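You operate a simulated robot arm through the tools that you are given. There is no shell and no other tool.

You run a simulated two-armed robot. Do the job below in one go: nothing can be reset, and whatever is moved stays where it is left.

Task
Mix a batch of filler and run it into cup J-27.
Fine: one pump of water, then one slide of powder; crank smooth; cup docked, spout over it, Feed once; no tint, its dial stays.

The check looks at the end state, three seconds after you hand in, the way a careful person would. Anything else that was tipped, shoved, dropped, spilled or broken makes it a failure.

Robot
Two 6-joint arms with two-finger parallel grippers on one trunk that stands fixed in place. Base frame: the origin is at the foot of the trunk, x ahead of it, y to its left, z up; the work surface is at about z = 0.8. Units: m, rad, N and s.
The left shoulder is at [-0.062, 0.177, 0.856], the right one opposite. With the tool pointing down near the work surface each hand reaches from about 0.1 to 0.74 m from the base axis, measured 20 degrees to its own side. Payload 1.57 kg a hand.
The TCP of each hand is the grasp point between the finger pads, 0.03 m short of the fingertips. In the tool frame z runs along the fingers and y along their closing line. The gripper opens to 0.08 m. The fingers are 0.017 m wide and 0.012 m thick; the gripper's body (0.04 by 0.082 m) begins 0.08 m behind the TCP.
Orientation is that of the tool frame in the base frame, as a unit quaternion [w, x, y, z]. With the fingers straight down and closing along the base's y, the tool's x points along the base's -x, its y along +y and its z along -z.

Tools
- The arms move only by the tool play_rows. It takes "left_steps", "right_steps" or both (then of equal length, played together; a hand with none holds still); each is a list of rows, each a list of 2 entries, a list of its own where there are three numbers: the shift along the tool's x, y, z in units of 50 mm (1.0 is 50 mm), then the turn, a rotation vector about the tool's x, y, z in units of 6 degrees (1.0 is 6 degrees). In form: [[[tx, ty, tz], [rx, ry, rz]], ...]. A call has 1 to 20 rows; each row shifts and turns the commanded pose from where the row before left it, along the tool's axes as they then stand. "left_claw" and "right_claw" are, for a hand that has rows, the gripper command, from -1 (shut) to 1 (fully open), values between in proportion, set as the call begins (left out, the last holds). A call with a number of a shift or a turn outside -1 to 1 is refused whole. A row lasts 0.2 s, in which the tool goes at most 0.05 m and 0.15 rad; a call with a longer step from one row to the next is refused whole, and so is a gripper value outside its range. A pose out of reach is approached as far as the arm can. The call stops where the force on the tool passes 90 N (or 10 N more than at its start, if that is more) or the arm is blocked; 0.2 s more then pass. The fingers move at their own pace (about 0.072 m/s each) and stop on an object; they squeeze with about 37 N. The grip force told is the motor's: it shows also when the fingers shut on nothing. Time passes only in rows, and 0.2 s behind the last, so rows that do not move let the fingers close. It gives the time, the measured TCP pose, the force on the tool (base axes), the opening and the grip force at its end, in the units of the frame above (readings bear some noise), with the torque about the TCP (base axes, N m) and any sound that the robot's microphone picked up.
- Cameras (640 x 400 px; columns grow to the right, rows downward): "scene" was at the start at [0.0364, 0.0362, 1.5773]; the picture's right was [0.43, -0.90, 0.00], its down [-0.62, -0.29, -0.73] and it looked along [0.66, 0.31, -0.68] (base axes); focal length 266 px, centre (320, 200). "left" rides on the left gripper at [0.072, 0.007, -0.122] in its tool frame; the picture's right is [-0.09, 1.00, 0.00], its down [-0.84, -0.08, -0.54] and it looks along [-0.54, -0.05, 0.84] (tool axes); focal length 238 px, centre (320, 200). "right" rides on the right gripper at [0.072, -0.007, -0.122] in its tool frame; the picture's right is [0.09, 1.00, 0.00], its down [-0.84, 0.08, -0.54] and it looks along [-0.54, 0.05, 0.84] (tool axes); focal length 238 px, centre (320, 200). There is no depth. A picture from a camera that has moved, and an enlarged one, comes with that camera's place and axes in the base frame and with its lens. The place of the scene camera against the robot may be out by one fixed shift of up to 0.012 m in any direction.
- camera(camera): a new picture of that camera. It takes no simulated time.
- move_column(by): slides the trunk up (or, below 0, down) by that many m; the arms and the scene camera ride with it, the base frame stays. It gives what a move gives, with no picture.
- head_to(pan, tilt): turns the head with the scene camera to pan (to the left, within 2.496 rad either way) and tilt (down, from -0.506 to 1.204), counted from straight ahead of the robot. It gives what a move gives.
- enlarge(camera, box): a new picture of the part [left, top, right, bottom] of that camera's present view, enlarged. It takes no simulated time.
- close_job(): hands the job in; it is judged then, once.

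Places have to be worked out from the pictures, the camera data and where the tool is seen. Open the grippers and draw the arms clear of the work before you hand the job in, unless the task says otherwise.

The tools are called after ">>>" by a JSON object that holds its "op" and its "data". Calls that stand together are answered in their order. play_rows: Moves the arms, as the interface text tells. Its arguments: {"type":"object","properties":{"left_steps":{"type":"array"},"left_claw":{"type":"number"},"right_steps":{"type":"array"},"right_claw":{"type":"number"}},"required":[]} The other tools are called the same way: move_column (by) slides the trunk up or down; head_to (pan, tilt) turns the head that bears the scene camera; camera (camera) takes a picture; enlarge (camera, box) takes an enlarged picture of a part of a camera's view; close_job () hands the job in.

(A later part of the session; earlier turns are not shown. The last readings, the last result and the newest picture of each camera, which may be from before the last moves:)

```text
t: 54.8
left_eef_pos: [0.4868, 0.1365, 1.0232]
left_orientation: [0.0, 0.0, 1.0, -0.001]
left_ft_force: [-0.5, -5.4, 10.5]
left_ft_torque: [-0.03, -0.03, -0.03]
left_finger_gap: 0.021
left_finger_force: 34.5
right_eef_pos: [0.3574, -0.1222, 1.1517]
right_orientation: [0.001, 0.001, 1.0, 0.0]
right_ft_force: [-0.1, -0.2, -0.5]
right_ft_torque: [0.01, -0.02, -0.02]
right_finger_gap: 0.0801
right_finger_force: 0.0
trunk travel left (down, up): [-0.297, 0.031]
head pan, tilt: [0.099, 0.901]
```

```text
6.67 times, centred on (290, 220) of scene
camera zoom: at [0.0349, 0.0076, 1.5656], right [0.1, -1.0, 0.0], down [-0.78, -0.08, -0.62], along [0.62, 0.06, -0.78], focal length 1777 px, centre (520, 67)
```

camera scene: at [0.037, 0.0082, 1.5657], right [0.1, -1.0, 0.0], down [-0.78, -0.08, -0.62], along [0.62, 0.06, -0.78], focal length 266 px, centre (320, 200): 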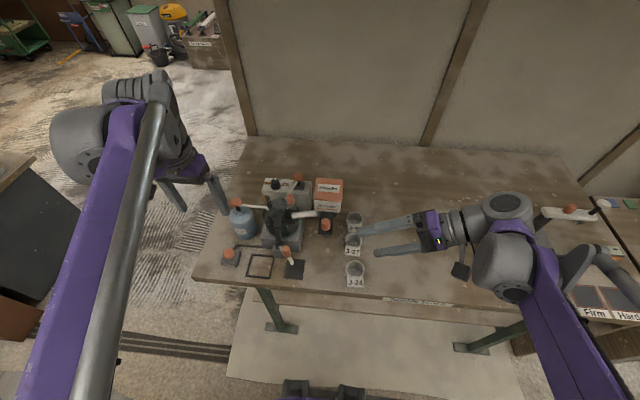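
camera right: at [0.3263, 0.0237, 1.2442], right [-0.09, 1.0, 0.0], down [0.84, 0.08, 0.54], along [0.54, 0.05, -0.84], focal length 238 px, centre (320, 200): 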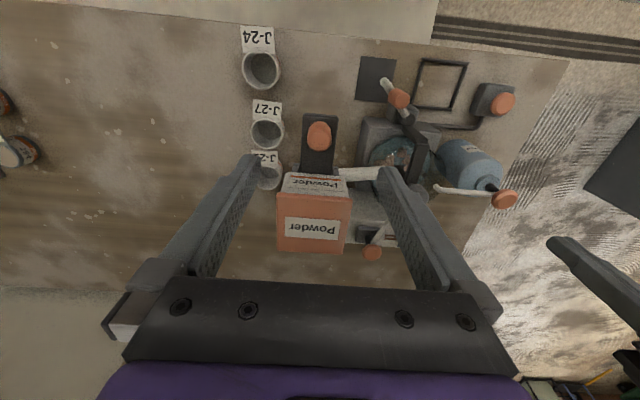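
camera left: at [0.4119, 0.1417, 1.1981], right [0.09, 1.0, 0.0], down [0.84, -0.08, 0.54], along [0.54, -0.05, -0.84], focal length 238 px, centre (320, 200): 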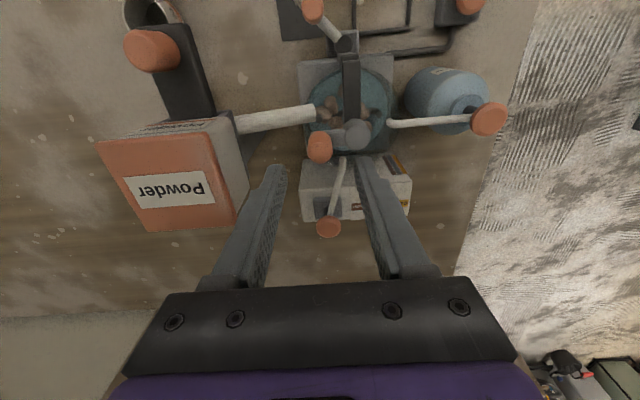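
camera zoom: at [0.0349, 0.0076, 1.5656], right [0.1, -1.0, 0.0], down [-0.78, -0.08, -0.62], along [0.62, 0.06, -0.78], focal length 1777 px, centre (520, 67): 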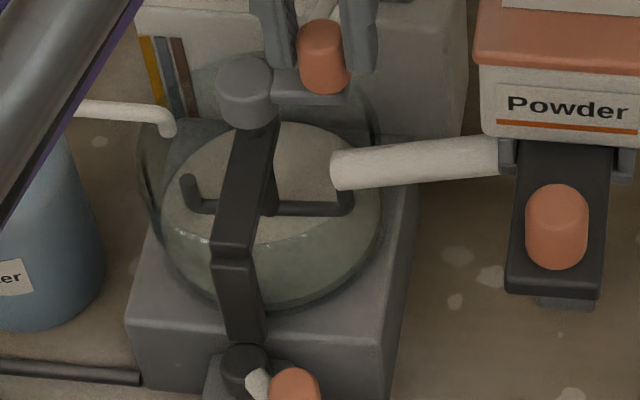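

The batch has turned uniform and smooth. I release the crank and lift the left hand.

>>> {"op": "play_rows", "data": {"left_steps": [[[0, 0, 0], [0, 0, 0]], [[0, 0, 0], [0, 0, 0]], [[0, 0, -0.4], [0, 0, 0]], [[0, 0, -0.6], [0, 0, 0]], [[0, 0, -0.8], [0, 0, 0]], [[0, 0.8, 0], [0, 0, 0]], [[0, 0.8, 0], [0, 0, 0]], [[0, 0.8, 0], [0, 0, 0]], [[0.5, 0.8, 0], [0, 0, 0]], [[0.5, 0.8, 0], [0, 0, 0]]], "left_claw": 0.15}}

>>> {"op": "enlarge", "data": {"camera": "scene", "box": [210, 160, 390, 300]}}

>>> {"op": "camera", "data": {"camera": "right"}}

>>> {"op": "camera", "data": {"camera": "left"}}

```text
t: 57.0
left_eef_pos: [0.4377, 0.3365, 1.1105]
left_orientation: [0.0, 0.0, 1.0, 0.0]
left_ft_force: [0.0, 0.5, -0.7]
left_ft_torque: [0.03, 0.02, -0.01]
left_finger_gap: 0.0458
left_finger_force: 0.1
right_eef_pos: [0.3594, -0.1219, 1.151]
right_orientation: [-0.001, 0.0, 1.0, 0.0]
right_ft_force: [0.5, 0.5, 1.2]
right_ft_torque: [-0.04, -0.03, 0.02]
right_finger_gap: 0.0799
right_finger_force: 0.1
trunk travel left (down, up): [-0.297, 0.031]
head pan, tilt: [0.099, 0.901]
```

```text
2.86 times, centred on (300, 230) of scene
camera zoom: at [0.0363, 0.0093, 1.5657], right [0.1, -1.0, 0.0], down [-0.78, -0.08, -0.62], along [0.62, 0.06, -0.78], focal length 762 px, centre (377, 114)
```

zoom: 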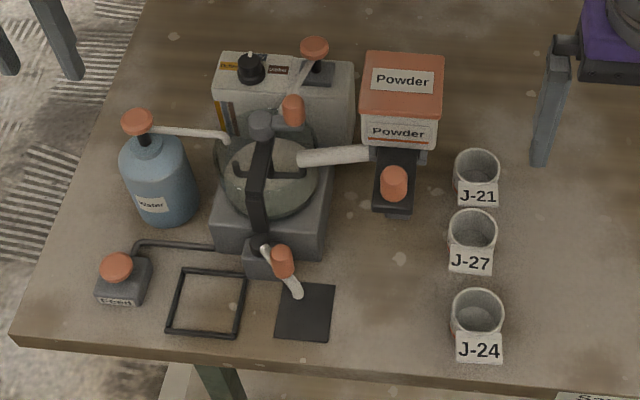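

```text
taken
camera right: at [0.2861, -0.1281, 1.2733], right [-0.09, 1.0, 0.0], down [0.84, 0.08, 0.54], along [0.54, 0.05, -0.84], focal length 238 px, centre (320, 200)
```

right: 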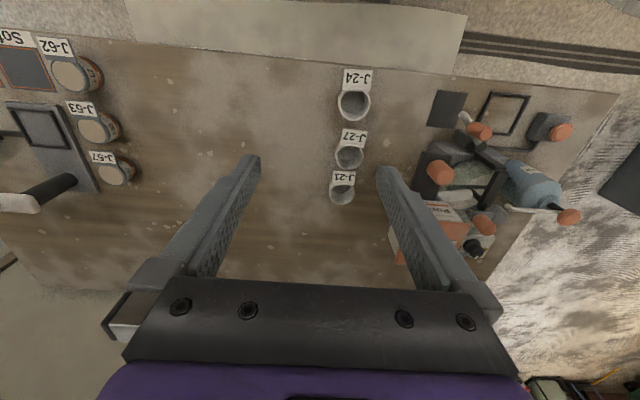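

```text
taken
camera left: at [0.3683, 0.343, 1.2326], right [0.09, 1.0, 0.0], down [0.84, -0.08, 0.54], along [0.54, -0.05, -0.84], focal length 238 px, centre (320, 200)
```

left: 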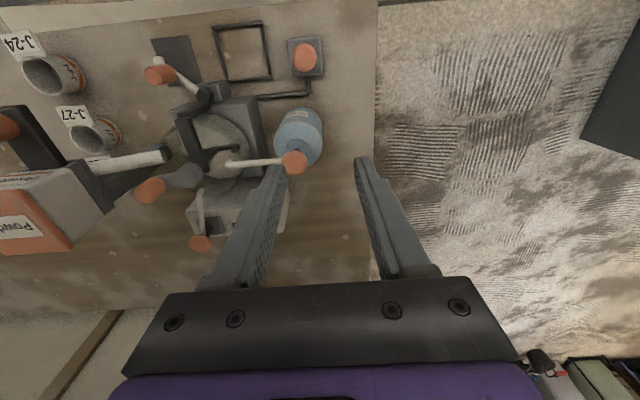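

The left hand is clear and everything stands undisturbed. Cup J-27's rim centre triangulates to about (0.460,-0.054,0.838); I move the open right hand above it.

>>> {"op": "play_rows", "data": {"right_steps": [[[-0.337, 0.223, 0.667], [0, 0, 0]], [[-0.337, 0.223, 0.667], [0, 0, 0]], [[-0.337, 0.223, 0.667], [0, 0, 0]], [[-0.337, 0.223, 0.667], [0, 0, 0]], [[-0.337, 0.223, 0.5], [0, 0, 0]], [[-0.337, 0.223, 0.5], [0, 0, 0]], [[0, 0, 0], [0, 0, 0]]], "right_claw": 1}}

>>> {"op": "camera", "data": {"camera": "right"}}

>>> {"op": "enlarge", "data": {"camera": "right", "box": [220, 60, 420, 220]}}

>>> {"op": "enlarge", "data": {"camera": "scene", "box": [290, 180, 410, 300]}}

```text
t: 58.6
left_eef_pos: [0.4383, 0.334, 1.1113]
left_orientation: [-0.001, -0.001, 1.0, 0.001]
left_ft_force: [0.5, -0.4, 0.6]
left_ft_torque: [0.01, 0.03, -0.02]
left_finger_gap: 0.0457
left_finger_force: 0.1
right_eef_pos: [0.4595, -0.0546, 0.9686]
right_orientation: [0.001, 0.001, 1.0, 0.0]
right_ft_force: [-1.8, -16.4, 7.7]
right_ft_torque: [1.72, -0.16, 0.12]
right_finger_gap: 0.0651
right_finger_force: 0.0
trunk travel left (down, up): [-0.297, 0.031]
head pan, tilt: [0.099, 0.901]
```

```text
taken
camera right: at [0.3871, -0.0607, 1.0903], right [-0.09, 1.0, 0.0], down [0.84, 0.08, 0.54], along [0.54, 0.05, -0.84], focal length 238 px, centre (320, 200)
```

right: 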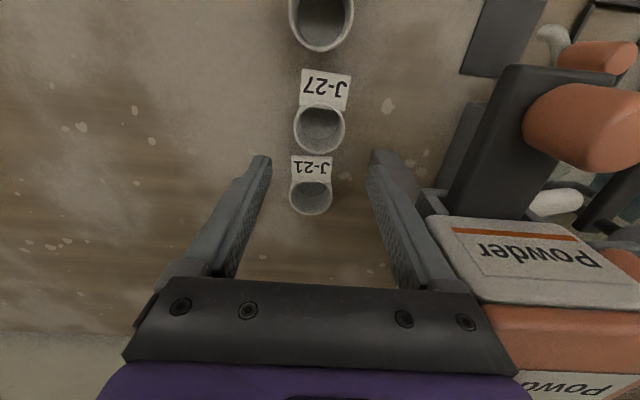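

```text
2.50 times, centred on (320, 140) of right
camera zoom: at [0.3871, -0.0607, 1.0903], right [-0.09, 1.0, 0.0], down [0.84, 0.08, 0.54], along [0.54, 0.05, -0.84], focal length 596 px, centre (320, 350)
```

zoom: 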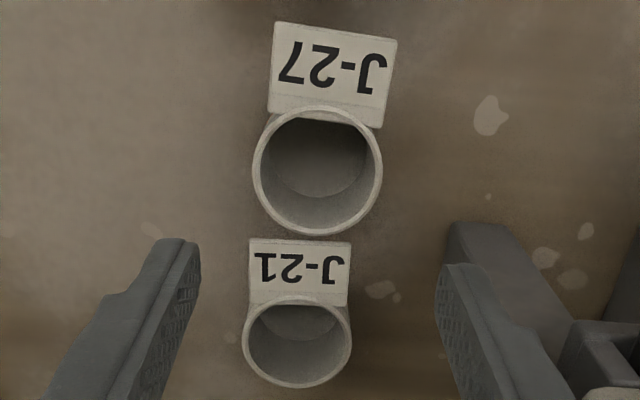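

```text
3.33 times, centred on (350, 240) of scene
camera zoom: at [0.0357, 0.0061, 1.5658], right [0.1, -1.0, 0.0], down [-0.78, -0.08, -0.62], along [0.62, 0.06, -0.78], focal length 888 px, centre (220, 67)
```

zoom: 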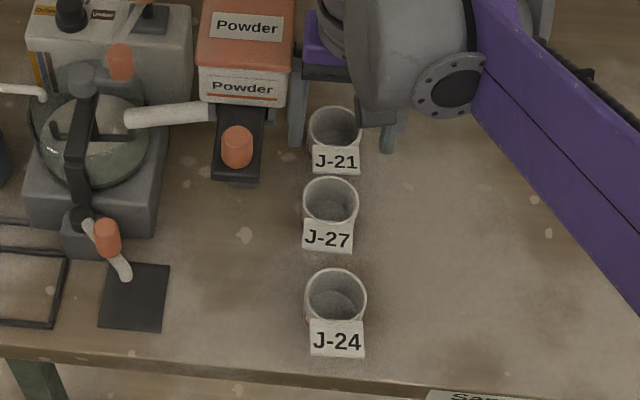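

The right +y finger is touching the hopper's side bracket (−16 N, gap pushed to 65 mm) — there isn't room for a full-width grip here. I back straight away in −y; the plan changes to pinching the cup's −y wall with one finger inside.

>>> {"op": "play_rows", "data": {"right_steps": [[[0, -0.2, 0], [0, 0, 0]], [[0, -0.34, 0], [0, 0, 0]], [[0, 0, 0], [0, 0, 0]]]}}

>>> {"op": "camera", "data": {"camera": "right"}}

>>> {"op": "enlarge", "data": {"camera": "scene", "box": [210, 160, 390, 300]}}

>>> {"op": "enlarge", "data": {"camera": "left", "box": [0, 0, 320, 260]}}

```text
t: 59.4
left_eef_pos: [0.438, 0.3358, 1.1118]
left_orientation: [0.0, -0.001, 1.0, 0.0]
left_ft_force: [-0.5, -0.1, 1.2]
left_ft_torque: [0.03, 0.0, 0.01]
left_finger_gap: 0.0462
left_finger_force: 0.0
right_eef_pos: [0.4604, -0.0792, 0.9679]
right_orientation: [0.0, 0.001, 1.0, 0.0]
right_ft_force: [0.4, -0.1, 0.0]
right_ft_torque: [-0.01, 0.0, 0.0]
right_finger_gap: 0.08
right_finger_force: 0.1
trunk travel left (down, up): [-0.297, 0.031]
head pan, tilt: [0.099, 0.901]
```

```text
taken
camera right: at [0.3869, -0.0852, 1.0902], right [-0.09, 1.0, 0.0], down [0.84, 0.08, 0.54], along [0.54, 0.05, -0.84], focal length 238 px, centre (320, 200)
```

right: 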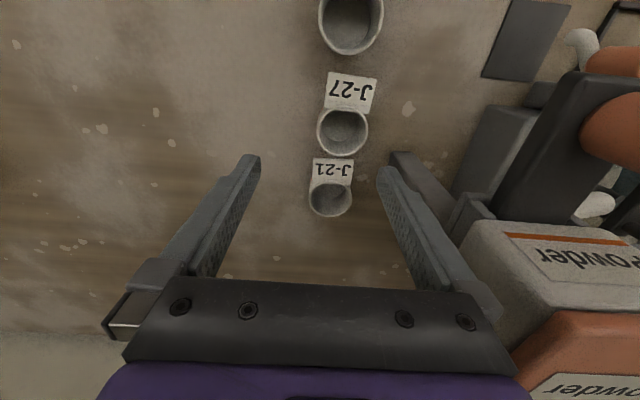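

```text
2.86 times, centred on (300, 230) of scene
camera zoom: at [0.0368, 0.0092, 1.5657], right [0.1, -1.0, 0.0], down [-0.78, -0.08, -0.62], along [0.62, 0.06, -0.78], focal length 762 px, centre (377, 114)
```

zoom: 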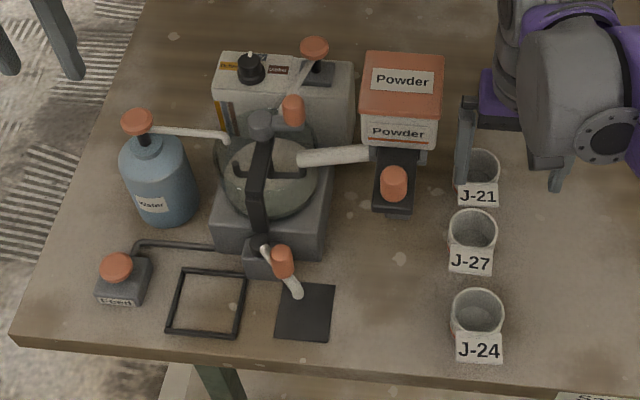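

```text
1.54 times, centred on (160, 130) of left
camera zoom: at [0.3689, 0.3424, 1.2325], right [0.09, 1.0, 0.0], down [0.84, -0.08, 0.54], along [0.54, -0.05, -0.84], focal length 367 px, centre (566, 308)
```

zoom: 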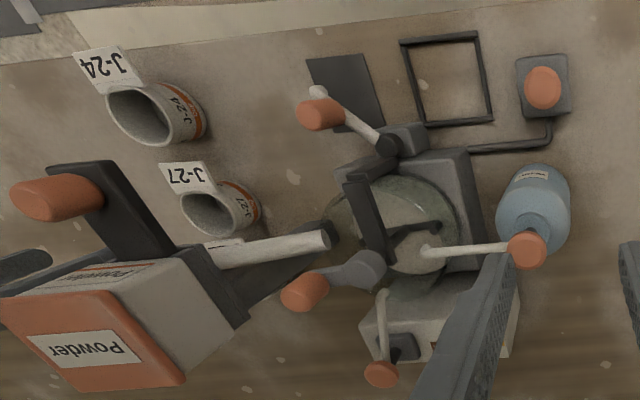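

Clear now, and the scene shows nothing has shifted. I narrow the right gap to 30 mm, align over the −y wall of J-27 (y≈−0.0815) and descend to just above the rim.

>>> {"op": "play_rows", "data": {"right_steps": [[[-0.03, -0.066, 0], [0, 0, 0]], [[0, 0, 0.4], [0, 0, 0]], [[0, 0, 0.5], [0, 0, 0]], [[0, 0, 0.5], [0, 0, 0]], [[0, 0, 0.3], [0, 0, 0]], [[0, 0, 0], [0, 0, 0]]], "right_claw": -0.25}}

>>> {"op": "enlarge", "data": {"camera": "right", "box": [240, 60, 420, 220]}}

>>> {"op": "enlarge", "data": {"camera": "scene", "box": [310, 190, 400, 290]}}

```text
t: 60.8
left_eef_pos: [0.4389, 0.3355, 1.1108]
left_orientation: [0.001, 0.0, 1.0, 0.001]
left_ft_force: [0.1, 0.6, 0.4]
left_ft_torque: [0.01, 0.0, 0.02]
left_finger_gap: 0.0459
left_finger_force: 0.1
right_eef_pos: [0.462, -0.0843, 0.8851]
right_orientation: [-0.001, 0.001, 1.0, 0.0]
right_ft_force: [-0.1, -0.4, 0.0]
right_ft_torque: [0.03, -0.03, 0.01]
right_finger_gap: 0.0299
right_finger_force: 0.2
trunk travel left (down, up): [-0.297, 0.031]
head pan, tilt: [0.099, 0.901]
```

```text
2.50 times, centred on (330, 140) of right
camera zoom: at [0.3886, -0.09, 1.0062], right [-0.09, 1.0, 0.0], down [0.84, 0.08, 0.54], along [0.54, 0.05, -0.84], focal length 596 px, centre (295, 350)
```

zoom: 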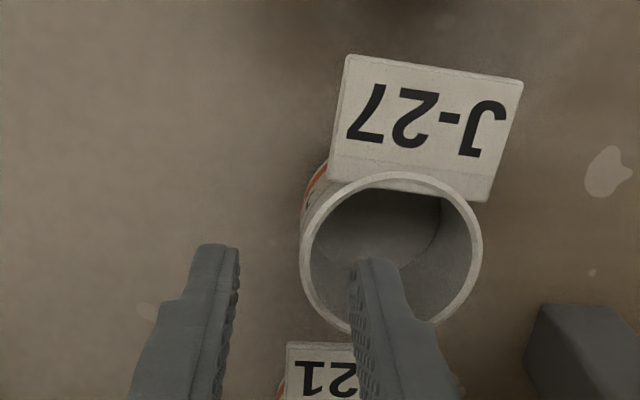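

```text
4.00 times, centred on (355, 240) of scene
camera zoom: at [0.0365, 0.0085, 1.5657], right [0.1, -1.0, 0.0], down [-0.78, -0.08, -0.62], along [0.62, 0.06, -0.78], focal length 1066 px, centre (180, 40)
```

zoom: 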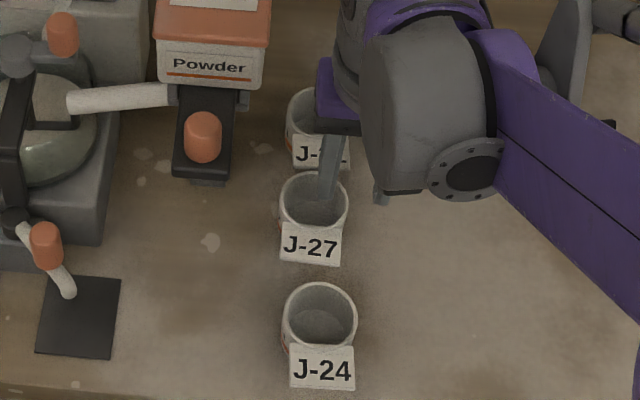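

Inner finger is over the cup's opening, outer finger outside the wall. I lower to tip z≈0.815 and check force.

>>> {"op": "play_rows", "data": {"right_steps": [[[0, 0.03, 0.3], [0, 0, 0]], [[0, 0, 0.3], [0, 0, 0]], [[0, 0, 0.16], [0, 0, 0]], [[0, 0, 0], [0, 0, 0]]]}}

>>> {"op": "enlarge", "data": {"camera": "right", "box": [240, 60, 420, 220]}}

>>> {"op": "enlarge", "data": {"camera": "scene", "box": [310, 190, 400, 290]}}

```text
t: 61.8
left_eef_pos: [0.4385, 0.3365, 1.112]
left_orientation: [0.0, 0.0, 1.0, 0.0]
left_ft_force: [0.1, -0.8, -0.5]
left_ft_torque: [-0.01, -0.04, -0.01]
left_finger_gap: 0.046
left_finger_force: 0.1
right_eef_pos: [0.4618, -0.0825, 0.8461]
right_orientation: [0.0, 0.0, 1.0, -0.001]
right_ft_force: [0.4, 0.9, 0.6]
right_ft_torque: [0.0, 0.02, 0.01]
right_finger_gap: 0.0302
right_finger_force: 0.1
trunk travel left (down, up): [-0.297, 0.031]
head pan, tilt: [0.099, 0.901]
```

```text
2.50 times, centred on (330, 140) of right
camera zoom: at [0.3882, -0.0884, 0.9676], right [-0.09, 1.0, 0.0], down [0.84, 0.08, 0.54], along [0.54, 0.05, -0.84], focal length 596 px, centre (295, 350)
```

zoom: 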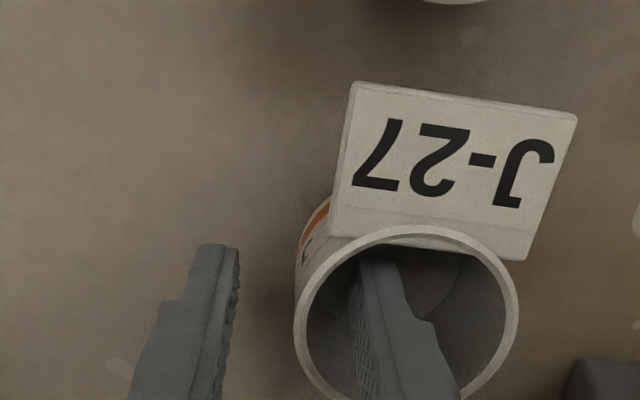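

```text
4.00 times, centred on (355, 240) of scene
camera zoom: at [0.0366, 0.0085, 1.5657], right [0.1, -1.0, 0.0], down [-0.78, -0.08, -0.62], along [0.62, 0.06, -0.78], focal length 1066 px, centre (180, 40)
```

zoom: 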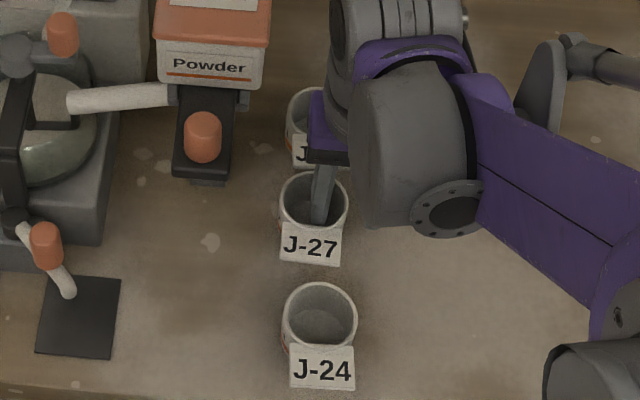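

The inner finger is inside without contact. Closing on the wall.

>>> {"op": "play_rows", "data": {"right_steps": [[[0, 0, 0], [0, 0, 0]], [[0, 0, 0], [0, 0, 0]], [[0, 0, 0], [0, 0, 0]]], "right_claw": -1}}

>>> {"op": "enlarge", "data": {"camera": "right", "box": [240, 60, 420, 220]}}

>>> {"op": "enlarge", "data": {"camera": "scene", "box": [310, 190, 400, 290]}}

```text
t: 62.6
left_eef_pos: [0.4383, 0.3363, 1.1107]
left_orientation: [0.0, -0.001, 1.0, 0.0]
left_ft_force: [-0.3, -0.7, 0.2]
left_ft_torque: [-0.01, 0.01, -0.02]
left_finger_gap: 0.0462
left_finger_force: 0.1
right_eef_pos: [0.4607, -0.0814, 0.8466]
right_orientation: [0.001, 0.0, 1.0, 0.0]
right_ft_force: [0.1, 1.0, 6.9]
right_ft_torque: [0.39, -0.05, -0.03]
right_finger_gap: 0.0059
right_finger_force: 25.9
trunk travel left (down, up): [-0.297, 0.031]
head pan, tilt: [0.099, 0.901]
```

```text
2.50 times, centred on (330, 140) of right
camera zoom: at [0.388, -0.0882, 0.9682], right [-0.09, 1.0, 0.0], down [0.84, 0.08, 0.54], along [0.54, 0.05, -0.84], focal length 596 px, centre (295, 350)
```

zoom: 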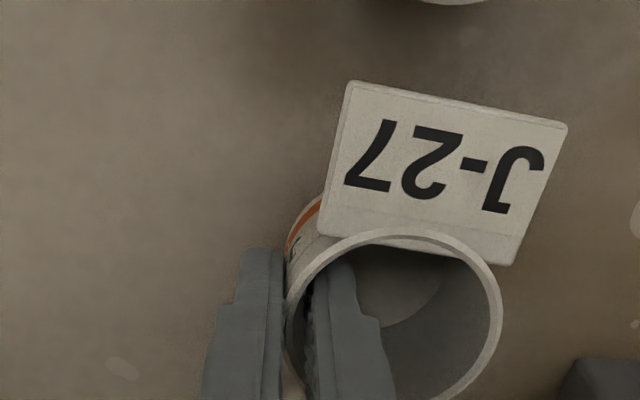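

```text
4.00 times, centred on (355, 240) of scene
camera zoom: at [0.0362, 0.0087, 1.5658], right [0.1, -1.0, 0.0], down [-0.78, -0.08, -0.62], along [0.62, 0.06, -0.78], focal length 1066 px, centre (180, 40)
```

zoom: 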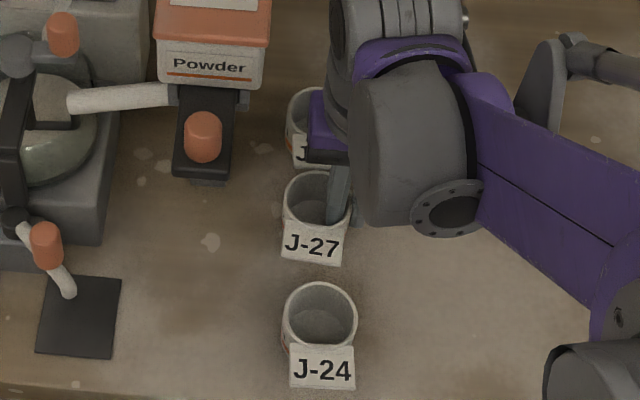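

Gripped on the wall (gap 5.9 mm). I lift slowly and check the cup hangs level.

>>> {"op": "play_rows", "data": {"right_steps": [[[0, 0, -0.2], [0, 0, 0]], [[0, 0, -0.3], [0, 0, 0]], [[0, 0, -0.4], [0, 0, 0]], [[0, 0, -0.5], [0, 0, 0]], [[0, 0, -0.5], [0, 0, 0]], [[0, 0, -0.3], [0, 0, 0]], [[0, 0, 0], [0, 0, 0]]]}}

>>> {"op": "camera", "data": {"camera": "right"}}

>>> {"op": "enlarge", "data": {"camera": "scene", "box": [290, 170, 410, 290]}}

```text
t: 64.2
left_eef_pos: [0.4393, 0.335, 1.1111]
left_orientation: [-0.001, 0.0, 1.0, -0.001]
left_ft_force: [0.0, -0.7, -0.5]
left_ft_torque: [0.02, -0.01, 0.01]
left_finger_gap: 0.046
left_finger_force: 0.1
right_eef_pos: [0.4615, -0.0815, 0.9553]
right_orientation: [-0.001, 0.0, 1.0, 0.0]
right_ft_force: [0.3, 0.1, -0.4]
right_ft_torque: [-0.04, -0.02, -0.01]
right_finger_gap: 0.0056
right_finger_force: 26.1
trunk travel left (down, up): [-0.297, 0.031]
head pan, tilt: [0.099, 0.901]
```

```text
taken
camera right: at [0.3889, -0.0881, 1.0775], right [-0.09, 1.0, 0.0], down [0.84, 0.08, 0.54], along [0.54, 0.05, -0.84], focal length 238 px, centre (320, 200)
```

right: 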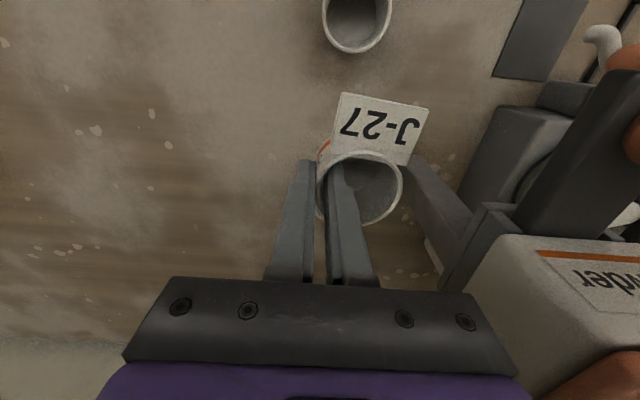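

```text
3.33 times, centred on (350, 230) of scene
camera zoom: at [0.0368, 0.0085, 1.5657], right [0.1, -1.0, 0.0], down [-0.78, -0.08, -0.62], along [0.62, 0.06, -0.78], focal length 888 px, centre (220, 100)
```

zoom: 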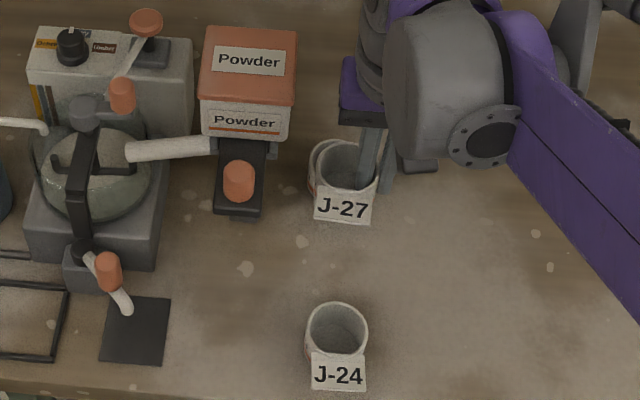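

Cup hangs level. I draw it back toward the robot (x≈0.29) while moving the left hand out to the left for room.

>>> {"op": "play_rows", "data": {"right_steps": [[[0.5, 0, 0], [0, 0, 0]], [[0.7, 0, 0], [0, 0, 0]], [[0.7, 0, 0], [0, 0, 0]], [[0.7, 0, 0], [0, 0, 0]], [[0.5, 0, 0], [0, 0, 0]], [[0.3, 0, 0], [0, 0, 0]]], "left_steps": [[[0.16, 0.45, -0.35], [0, 0, 0]], [[0.16, 0.45, -0.35], [0, 0, 0]], [[0.16, 0.45, -0.35], [0, 0, 0]], [[0.16, 0.45, -0.35], [0, 0, 0]], [[0.16, 0.45, -0.35], [0, 0, 0]], [[0, 0.2, 0], [0, 0, 0]]]}}

>>> {"op": "camera", "data": {"camera": "scene"}}

>>> {"op": "camera", "data": {"camera": "right"}}

```text
t: 65.6
left_eef_pos: [0.3976, 0.4583, 1.1989]
left_orientation: [0.0, 0.0, 1.0, 0.0]
left_ft_force: [-0.4, -0.1, 0.0]
left_ft_torque: [0.01, -0.04, 0.0]
left_finger_gap: 0.0461
left_finger_force: 0.1
right_eef_pos: [0.2912, -0.0823, 0.9554]
right_orientation: [0.0, 0.0, 1.0, 0.0]
right_ft_force: [0.5, -1.1, -0.6]
right_ft_torque: [-0.02, 0.01, -0.01]
right_finger_gap: 0.0055
right_finger_force: 25.9
trunk travel left (down, up): [-0.297, 0.031]
head pan, tilt: [0.099, 0.901]
```

```text
taken
camera scene: at [0.0363, 0.0085, 1.5657], right [0.1, -1.0, 0.0], down [-0.78, -0.08, -0.62], along [0.62, 0.06, -0.78], focal length 266 px, centre (320, 200)
```

scene: 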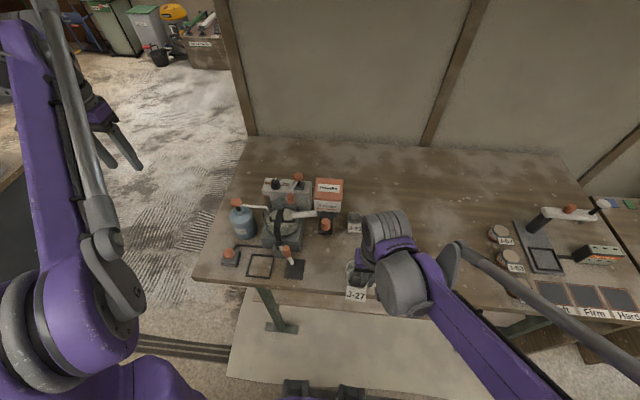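

```text
taken
camera right: at [0.2179, -0.0883, 1.0768], right [-0.09, 1.0, 0.0], down [0.84, 0.08, 0.54], along [0.54, 0.05, -0.84], focal length 238 px, centre (320, 200)
```

right: 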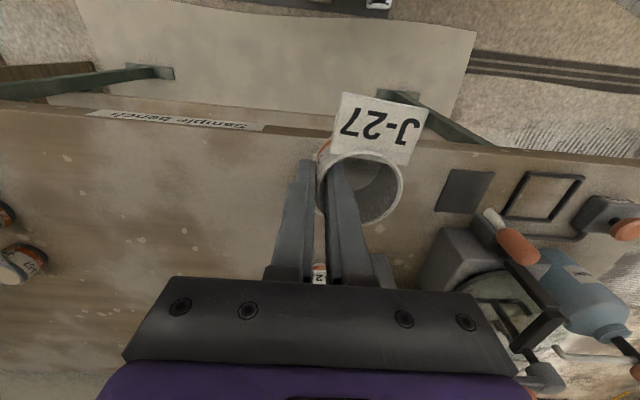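

Clear path. I carry the cup left at x≈0.29 in front of the station, in two stages.

>>> {"op": "play_rows", "data": {"right_steps": [[[0, 0.4, 0], [0, 0, 0]], [[0, 0.7, 0], [0, 0, 0]], [[0, 0.7, 0], [0, 0, 0]], [[0, 0.7, 0], [0, 0, 0]], [[0, 0.5, 0], [0, 0, 0]]]}}

>>> {"op": "camera", "data": {"camera": "scene"}}

>>> {"op": "camera", "data": {"camera": "right"}}

```text
t: 66.8
left_eef_pos: [0.3979, 0.4585, 1.1995]
left_orientation: [0.001, 0.0, 1.0, 0.0]
left_ft_force: [0.0, 0.0, -0.4]
left_ft_torque: [0.01, -0.01, -0.02]
left_finger_gap: 0.046
left_finger_force: 0.1
right_eef_pos: [0.2938, 0.0674, 0.9541]
right_orientation: [0.001, 0.001, 1.0, 0.0]
right_ft_force: [0.5, -0.3, -0.7]
right_ft_torque: [-0.01, -0.02, 0.02]
right_finger_gap: 0.0056
right_finger_force: 25.8
trunk travel left (down, up): [-0.297, 0.031]
head pan, tilt: [0.099, 0.901]
```

```text
taken
camera scene: at [0.0369, 0.009, 1.5657], right [0.1, -1.0, 0.0], down [-0.78, -0.08, -0.62], along [0.62, 0.06, -0.78], focal length 266 px, centre (320, 200)
```

scene: 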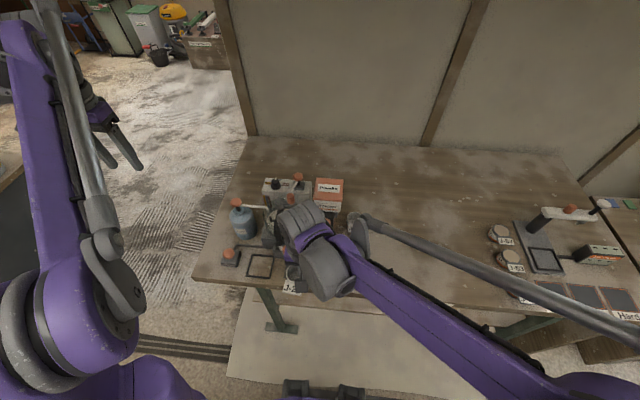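

```text
taken
camera right: at [0.219, 0.0608, 1.0761], right [-0.09, 1.0, 0.0], down [0.84, 0.08, 0.54], along [0.54, 0.05, -0.84], focal length 238 px, centre (320, 200)
```

right: 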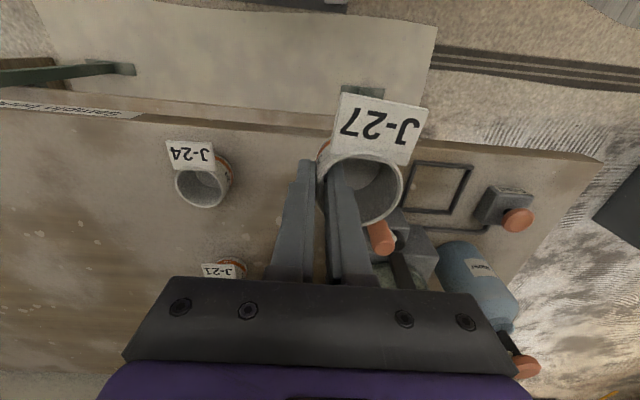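

>>> {"op": "play_rows", "data": {"right_steps": [[[0, 0.5, 0], [0, 0, 0]], [[0, 0.7, 0], [0, 0, 0]], [[0, 0.7, 0], [0, 0, 0]], [[0, 0.5, 0], [0, 0, 0]], [[0, 0.28, 0], [0, 0, 0]], [[0, 0, 0], [0, 0, 0]]]}}

>>> {"op": "camera", "data": {"camera": "scene"}}

>>> {"op": "enlarge", "data": {"camera": "right", "box": [240, 60, 480, 260]}}

>>> {"op": "camera", "data": {"camera": "left"}}

```text
t: 68.2
left_eef_pos: [0.3977, 0.4578, 1.1996]
left_orientation: [0.0, 0.0, 1.0, 0.0]
left_ft_force: [-0.3, -0.4, 0.1]
left_ft_torque: [0.01, -0.01, -0.01]
left_finger_gap: 0.0459
left_finger_force: 0.1
right_eef_pos: [0.2925, 0.2024, 0.9541]
right_orientation: [0.0, 0.0, 1.0, -0.001]
right_ft_force: [0.1, 0.2, -0.2]
right_ft_torque: [0.03, 0.0, 0.0]
right_finger_gap: 0.0056
right_finger_force: 25.9
trunk travel left (down, up): [-0.297, 0.031]
head pan, tilt: [0.099, 0.901]
```

```text
taken
camera scene: at [0.0366, 0.0084, 1.5657], right [0.1, -1.0, 0.0], down [-0.78, -0.08, -0.62], along [0.62, 0.06, -0.78], focal length 266 px, centre (320, 200)
```

scene: 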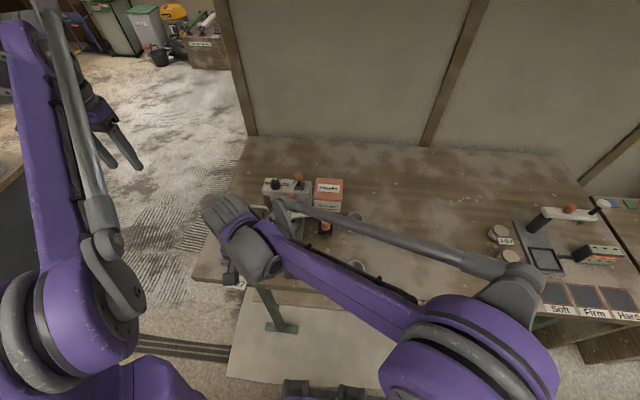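

```text
2.00 times, centred on (360, 160) of right
camera zoom: at [0.2189, 0.1959, 1.0766], right [-0.09, 1.0, 0.0], down [0.84, 0.08, 0.54], along [0.54, 0.05, -0.84], focal length 477 px, centre (240, 280)
```

zoom: 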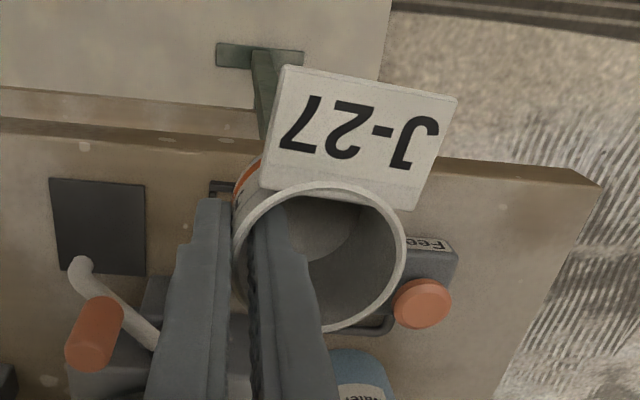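

```text
taken
camera left: at [0.328, 0.4644, 1.3213], right [0.09, 1.0, 0.0], down [0.84, -0.08, 0.54], along [0.54, -0.05, -0.84], focal length 238 px, centre (320, 200)
```

left: 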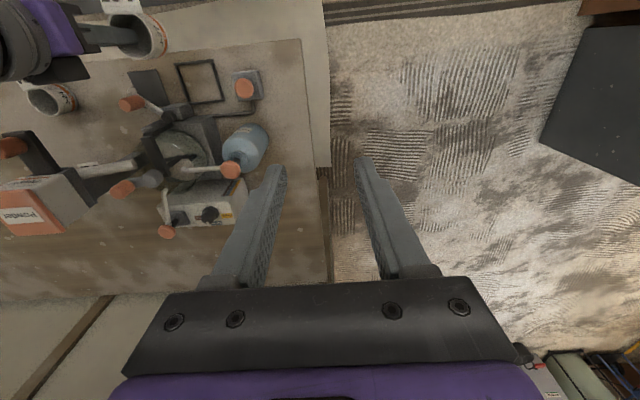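

I refine the frame (dock) location with an enlarged left view.

>>> {"op": "enlarge", "data": {"camera": "left", "box": [120, 40, 280, 150]}}

```text
3.64 times, centred on (200, 95) of left
camera zoom: at [0.328, 0.4644, 1.3213], right [0.09, 1.0, 0.0], down [0.84, -0.08, 0.54], along [0.54, -0.05, -0.84], focal length 867 px, centre (756, 582)
```

zoom: 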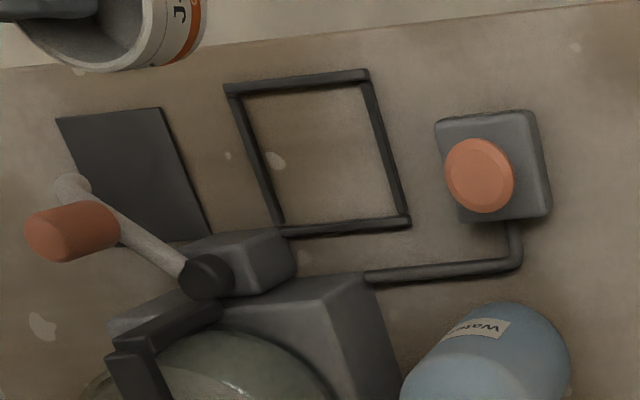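

Dock frame centre ≈ (0.365, 0.226), outer ~77 mm; cup centre is offset (≈+0.002,+0.025) from the TCP. I move forward so the cup sits above the frame centre, still high.

>>> {"op": "play_rows", "data": {"right_steps": [[[-0.4, -0.035, 0], [0, 0, 0]], [[-0.5, 0, 0], [0, 0, 0]], [[-0.4, 0, 0], [0, 0, 0]], [[-0.14, 0, 0], [0, 0, 0]], [[0, 0, 0], [0, 0, 0]]]}}

>>> {"op": "enlarge", "data": {"camera": "right", "box": [240, 60, 480, 260]}}

>>> {"op": "enlarge", "data": {"camera": "left", "box": [120, 40, 280, 150]}}

>>> {"op": "enlarge", "data": {"camera": "scene", "box": [190, 170, 370, 300]}}

```text
t: 69.4
left_eef_pos: [0.3972, 0.4583, 1.1998]
left_orientation: [-0.001, 0.0, 1.0, 0.0]
left_ft_force: [0.5, 0.0, -0.4]
left_ft_torque: [0.02, -0.01, 0.0]
left_finger_gap: 0.0458
left_finger_force: 0.0
right_eef_pos: [0.365, 0.2009, 0.9555]
right_orientation: [0.001, 0.0, 1.0, 0.0]
right_ft_force: [-0.2, 0.0, -0.3]
right_ft_torque: [0.0, 0.04, 0.0]
right_finger_gap: 0.0056
right_finger_force: 25.7
trunk travel left (down, up): [-0.297, 0.031]
head pan, tilt: [0.099, 0.901]
```

```text
2.00 times, centred on (360, 160) of right
camera zoom: at [0.2907, 0.1938, 1.0766], right [-0.09, 1.0, 0.0], down [0.84, 0.08, 0.54], along [0.54, 0.05, -0.84], focal length 477 px, centre (240, 280)
```

zoom: 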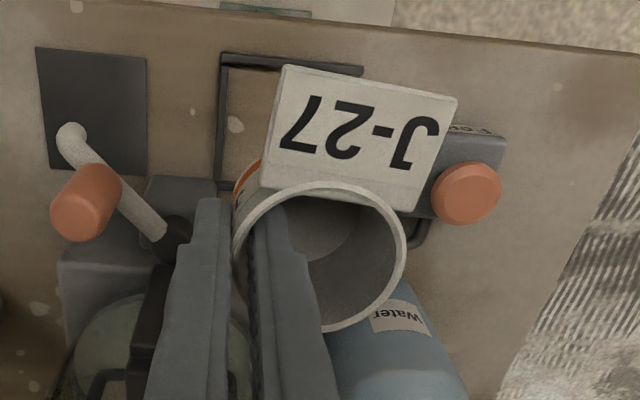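

```text
3.64 times, centred on (200, 95) of left
camera zoom: at [0.328, 0.4645, 1.3212], right [0.09, 1.0, 0.0], down [0.84, -0.08, 0.54], along [0.54, -0.05, -0.84], focal length 867 px, centre (756, 582)
```

zoom: 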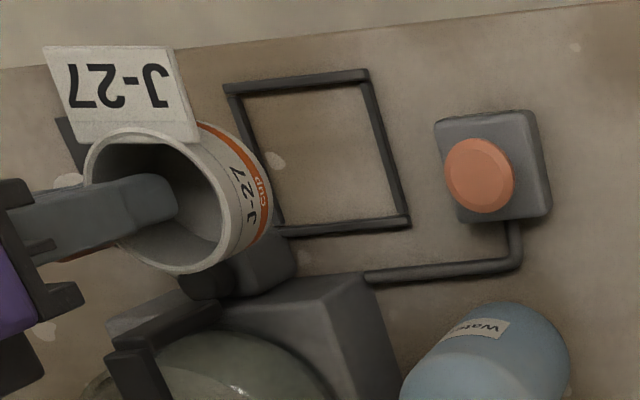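

```text
3.08 times, centred on (280, 235) of scene
camera zoom: at [0.0367, 0.0085, 1.5657], right [0.1, -1.0, 0.0], down [-0.78, -0.08, -0.62], along [0.62, 0.06, -0.78], focal length 820 px, centre (443, 92)
```

zoom: 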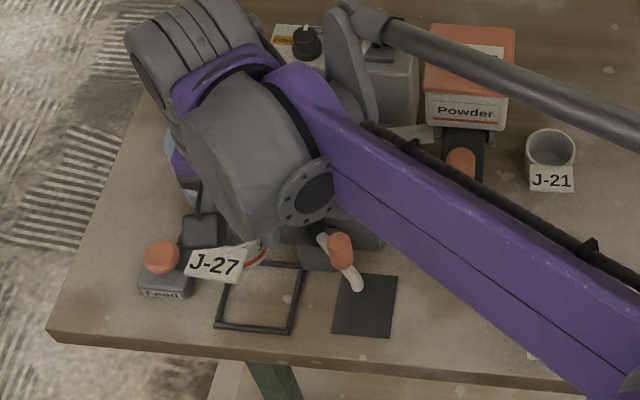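

The cup is roughly over the dock; I lower to about 2 cm above the table and then compare cup and frame directly in several views.

>>> {"op": "play_rows", "data": {"right_steps": [[[0, 0, 0.4], [0, 0, 0]], [[0, 0, 0.5], [0, 0, 0]], [[0, 0, 0.5], [0, 0, 0]], [[0, 0, 0.36], [0, 0, 0]], [[0, 0, 0], [0, 0, 0]]]}}

>>> {"op": "enlarge", "data": {"camera": "right", "box": [240, 60, 480, 260]}}

>>> {"op": "enlarge", "data": {"camera": "left", "box": [120, 40, 280, 150]}}

>>> {"op": "enlarge", "data": {"camera": "scene", "box": [200, 210, 320, 300]}}

```text
t: 70.6
left_eef_pos: [0.3964, 0.4582, 1.1998]
left_orientation: [0.001, 0.0, 1.0, 0.0]
left_ft_force: [0.2, -0.7, 0.0]
left_ft_torque: [0.03, -0.02, 0.02]
left_finger_gap: 0.046
left_finger_force: 0.1
right_eef_pos: [0.3648, 0.2007, 0.8652]
right_orientation: [0.0, 0.0, 1.0, 0.0]
right_ft_force: [-0.8, 1.0, -1.2]
right_ft_torque: [0.0, 0.0, 0.0]
right_finger_gap: 0.0054
right_finger_force: 25.8
trunk travel left (down, up): [-0.297, 0.031]
head pan, tilt: [0.099, 0.901]
```

```text
2.00 times, centred on (360, 160) of right
camera zoom: at [0.2909, 0.1951, 0.9885], right [-0.09, 1.0, 0.0], down [0.84, 0.08, 0.54], along [0.54, 0.05, -0.84], focal length 477 px, centre (240, 280)
```

zoom: 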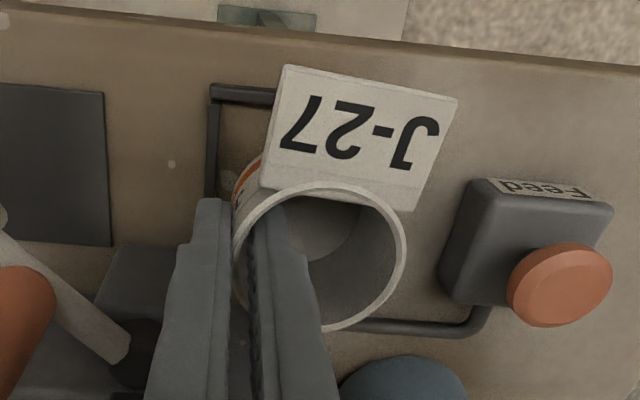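

```text
3.64 times, centred on (200, 95) of left
camera zoom: at [0.3279, 0.4645, 1.3213], right [0.09, 1.0, 0.0], down [0.84, -0.08, 0.54], along [0.54, -0.05, -0.84], focal length 867 px, centre (756, 582)
```

zoom: 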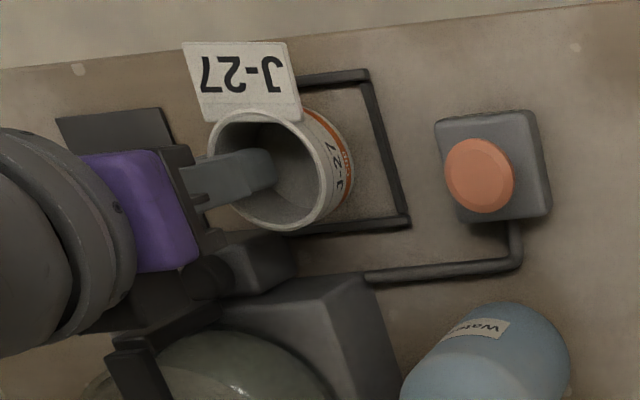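

```text
4.44 times, centred on (260, 255) of scene
camera zoom: at [0.0366, 0.0084, 1.5657], right [0.1, -1.0, 0.0], down [-0.78, -0.08, -0.62], along [0.62, 0.06, -0.78], focal length 1185 px, centre (587, -44)
```

zoom: 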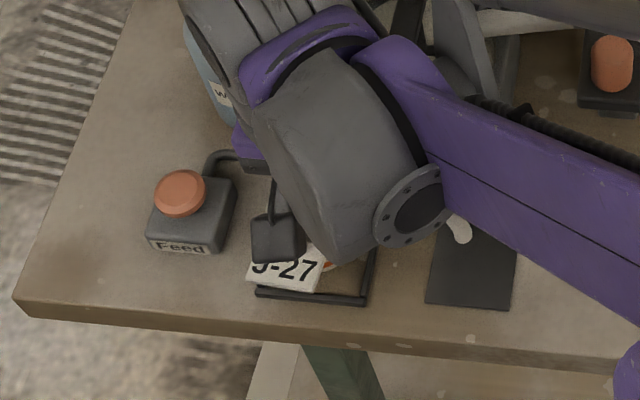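

Left view puts the cup (−1,−3) mm and right view (0,+2) mm from the frame centre, so it's centred within tolerance. I lower to just above contact, then by small steps.

>>> {"op": "play_rows", "data": {"right_steps": [[[0, 0.015, 0.12], [0, 0, 0]], [[0, 0, 0.12], [0, 0, 0]], [[0, 0, 0], [0, 0, 0]]]}}

>>> {"op": "play_rows", "data": {"right_steps": [[[0, 0, 0.05], [0, 0, 0]], [[0, 0, 0.03], [0, 0, 0]], [[0, 0, 0], [0, 0, 0]]]}}

>>> {"op": "enlarge", "data": {"camera": "left", "box": [120, 40, 280, 150]}}

```text
t: 71.4
left_eef_pos: [0.3975, 0.4581, 1.1996]
left_orientation: [0.0, 0.0, 1.0, 0.0]
left_ft_force: [-0.9, -0.5, 0.2]
left_ft_torque: [0.02, -0.02, 0.02]
left_finger_gap: 0.046
left_finger_force: 0.1
right_eef_pos: [0.3642, 0.2013, 0.8542]
right_orientation: [0.0, 0.0, 1.0, 0.0]
right_ft_force: [0.1, 0.1, -0.4]
right_ft_torque: [0.01, 0.01, 0.0]
right_finger_gap: 0.0057
right_finger_force: 25.6
trunk travel left (down, up): [-0.297, 0.031]
head pan, tilt: [0.099, 0.901]
```

```text
t: 72.2
left_eef_pos: [0.3975, 0.4576, 1.1995]
left_orientation: [0.0, 0.001, 1.0, 0.0]
left_ft_force: [0.1, 0.1, -0.4]
left_ft_torque: [0.01, 0.03, 0.04]
left_finger_gap: 0.0458
left_finger_force: 0.1
right_eef_pos: [0.3637, 0.2019, 0.8512]
right_orientation: [0.001, -0.001, 1.0, -0.001]
right_ft_force: [-1.2, 0.8, -0.6]
right_ft_torque: [0.0, -0.04, 0.01]
right_finger_gap: 0.0054
right_finger_force: 25.9
trunk travel left (down, up): [-0.297, 0.031]
head pan, tilt: [0.099, 0.901]
```

```text
3.64 times, centred on (200, 95) of left
camera zoom: at [0.328, 0.4645, 1.3212], right [0.09, 1.0, 0.0], down [0.84, -0.08, 0.54], along [0.54, -0.05, -0.84], focal length 867 px, centre (756, 582)
```

zoom: 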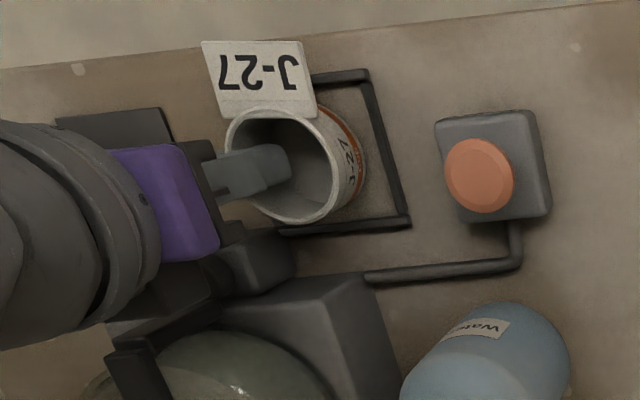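

No contact yet and the base looks centred in the frame; I lower further in 1–2 mm increments.

>>> {"op": "play_rows", "data": {"right_steps": [[[0, 0, 0.03], [0, 0, 0]], [[0, 0, 0.03], [0, 0, 0]], [[0, 0, 0], [0, 0, 0]]]}}

>>> {"op": "enlarge", "data": {"camera": "right", "box": [240, 60, 480, 260]}}

```text
t: 73.0
left_eef_pos: [0.3984, 0.4589, 1.1995]
left_orientation: [-0.001, 0.0, 1.0, 0.0]
left_ft_force: [-0.2, 0.5, -0.5]
left_ft_torque: [0.03, -0.01, 0.0]
left_finger_gap: 0.046
left_finger_force: 0.1
right_eef_pos: [0.3645, 0.2011, 0.8468]
right_orientation: [0.0, 0.0, 1.0, -0.001]
right_ft_force: [0.0, -0.9, -0.5]
right_ft_torque: [0.02, 0.01, 0.01]
right_finger_gap: 0.0056
right_finger_force: 26.0
trunk travel left (down, up): [-0.297, 0.031]
head pan, tilt: [0.099, 0.901]
```

```text
2.00 times, centred on (360, 160) of right
camera zoom: at [0.291, 0.1948, 0.9696], right [-0.09, 1.0, 0.0], down [0.84, 0.08, 0.54], along [0.54, 0.05, -0.84], focal length 477 px, centre (240, 280)
```

zoom: 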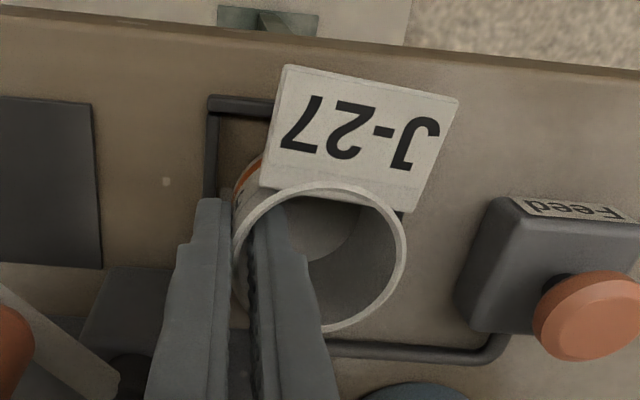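

>>> {"op": "play_rows", "data": {"right_steps": [[[0, 0, 0.02], [0, 0, 0]], [[0, 0, 0.02], [0, 0, 0]], [[0, 0, 0], [0, 0, 0]]]}}

```text
t: 73.8
left_eef_pos: [0.3982, 0.4586, 1.1996]
left_orientation: [0.0, 0.0, 1.0, -0.001]
left_ft_force: [0.0, -0.4, 0.6]
left_ft_torque: [0.0, -0.01, -0.01]
left_finger_gap: 0.0461
left_finger_force: 0.0
right_eef_pos: [0.364, 0.2009, 0.8456]
right_orientation: [-0.001, 0.0, 1.0, 0.0]
right_ft_force: [0.9, 2.3, 8.2]
right_ft_torque: [0.41, -0.01, -0.02]
right_finger_gap: 0.0055
right_finger_force: 25.5
trunk travel left (down, up): [-0.297, 0.031]
head pan, tilt: [0.099, 0.901]
```

Contact with 8 N at the same height as where it was picked up, so the cup stands on the table inside the frame. I open to 30 mm and rise straight up.

>>> {"op": "play_rows", "data": {"right_steps": [[[0, 0, 0], [0, 0, 0]], [[0, 0, 0], [0, 0, 0]]], "right_claw": -0.25}}

>>> {"op": "enlarge", "data": {"camera": "right", "box": [240, 60, 480, 260]}}

>>> {"op": "enlarge", "data": {"camera": "left", "box": [120, 40, 280, 150]}}

```text
t: 74.4
left_eef_pos: [0.397, 0.459, 1.1996]
left_orientation: [0.0, 0.0, 1.0, 0.0]
left_ft_force: [0.2, -0.9, 0.5]
left_ft_torque: [-0.02, 0.03, 0.01]
left_finger_gap: 0.0459
left_finger_force: 0.1
right_eef_pos: [0.3644, 0.2018, 0.8456]
right_orientation: [-0.001, 0.0, 1.0, 0.0]
right_ft_force: [0.7, 0.0, 0.3]
right_ft_torque: [-0.01, 0.01, 0.01]
right_finger_gap: 0.0299
right_finger_force: 0.1
trunk travel left (down, up): [-0.297, 0.031]
head pan, tilt: [0.099, 0.901]
```

```text
2.00 times, centred on (360, 160) of right
camera zoom: at [0.291, 0.1948, 0.9679], right [-0.09, 1.0, 0.0], down [0.84, 0.08, 0.54], along [0.54, 0.05, -0.84], focal length 477 px, centre (240, 280)
```

zoom: 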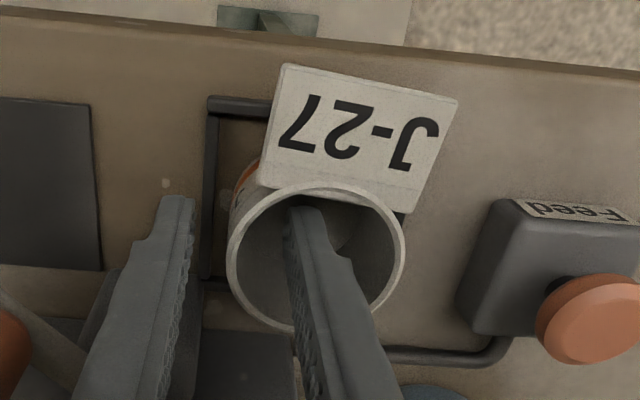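

```text
3.64 times, centred on (200, 95) of left
camera zoom: at [0.328, 0.4645, 1.3212], right [0.09, 1.0, 0.0], down [0.84, -0.08, 0.54], along [0.54, -0.05, -0.84], focal length 867 px, centre (756, 582)
```

zoom: 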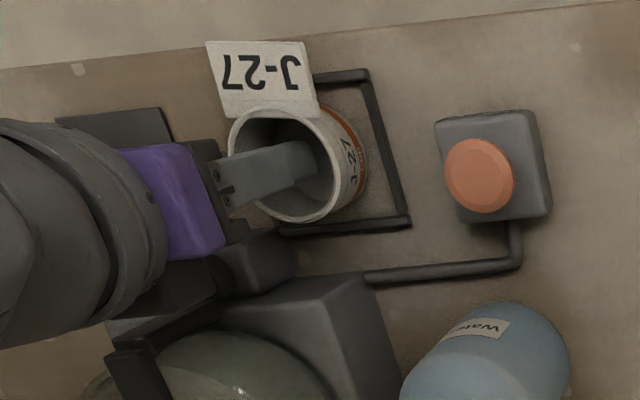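

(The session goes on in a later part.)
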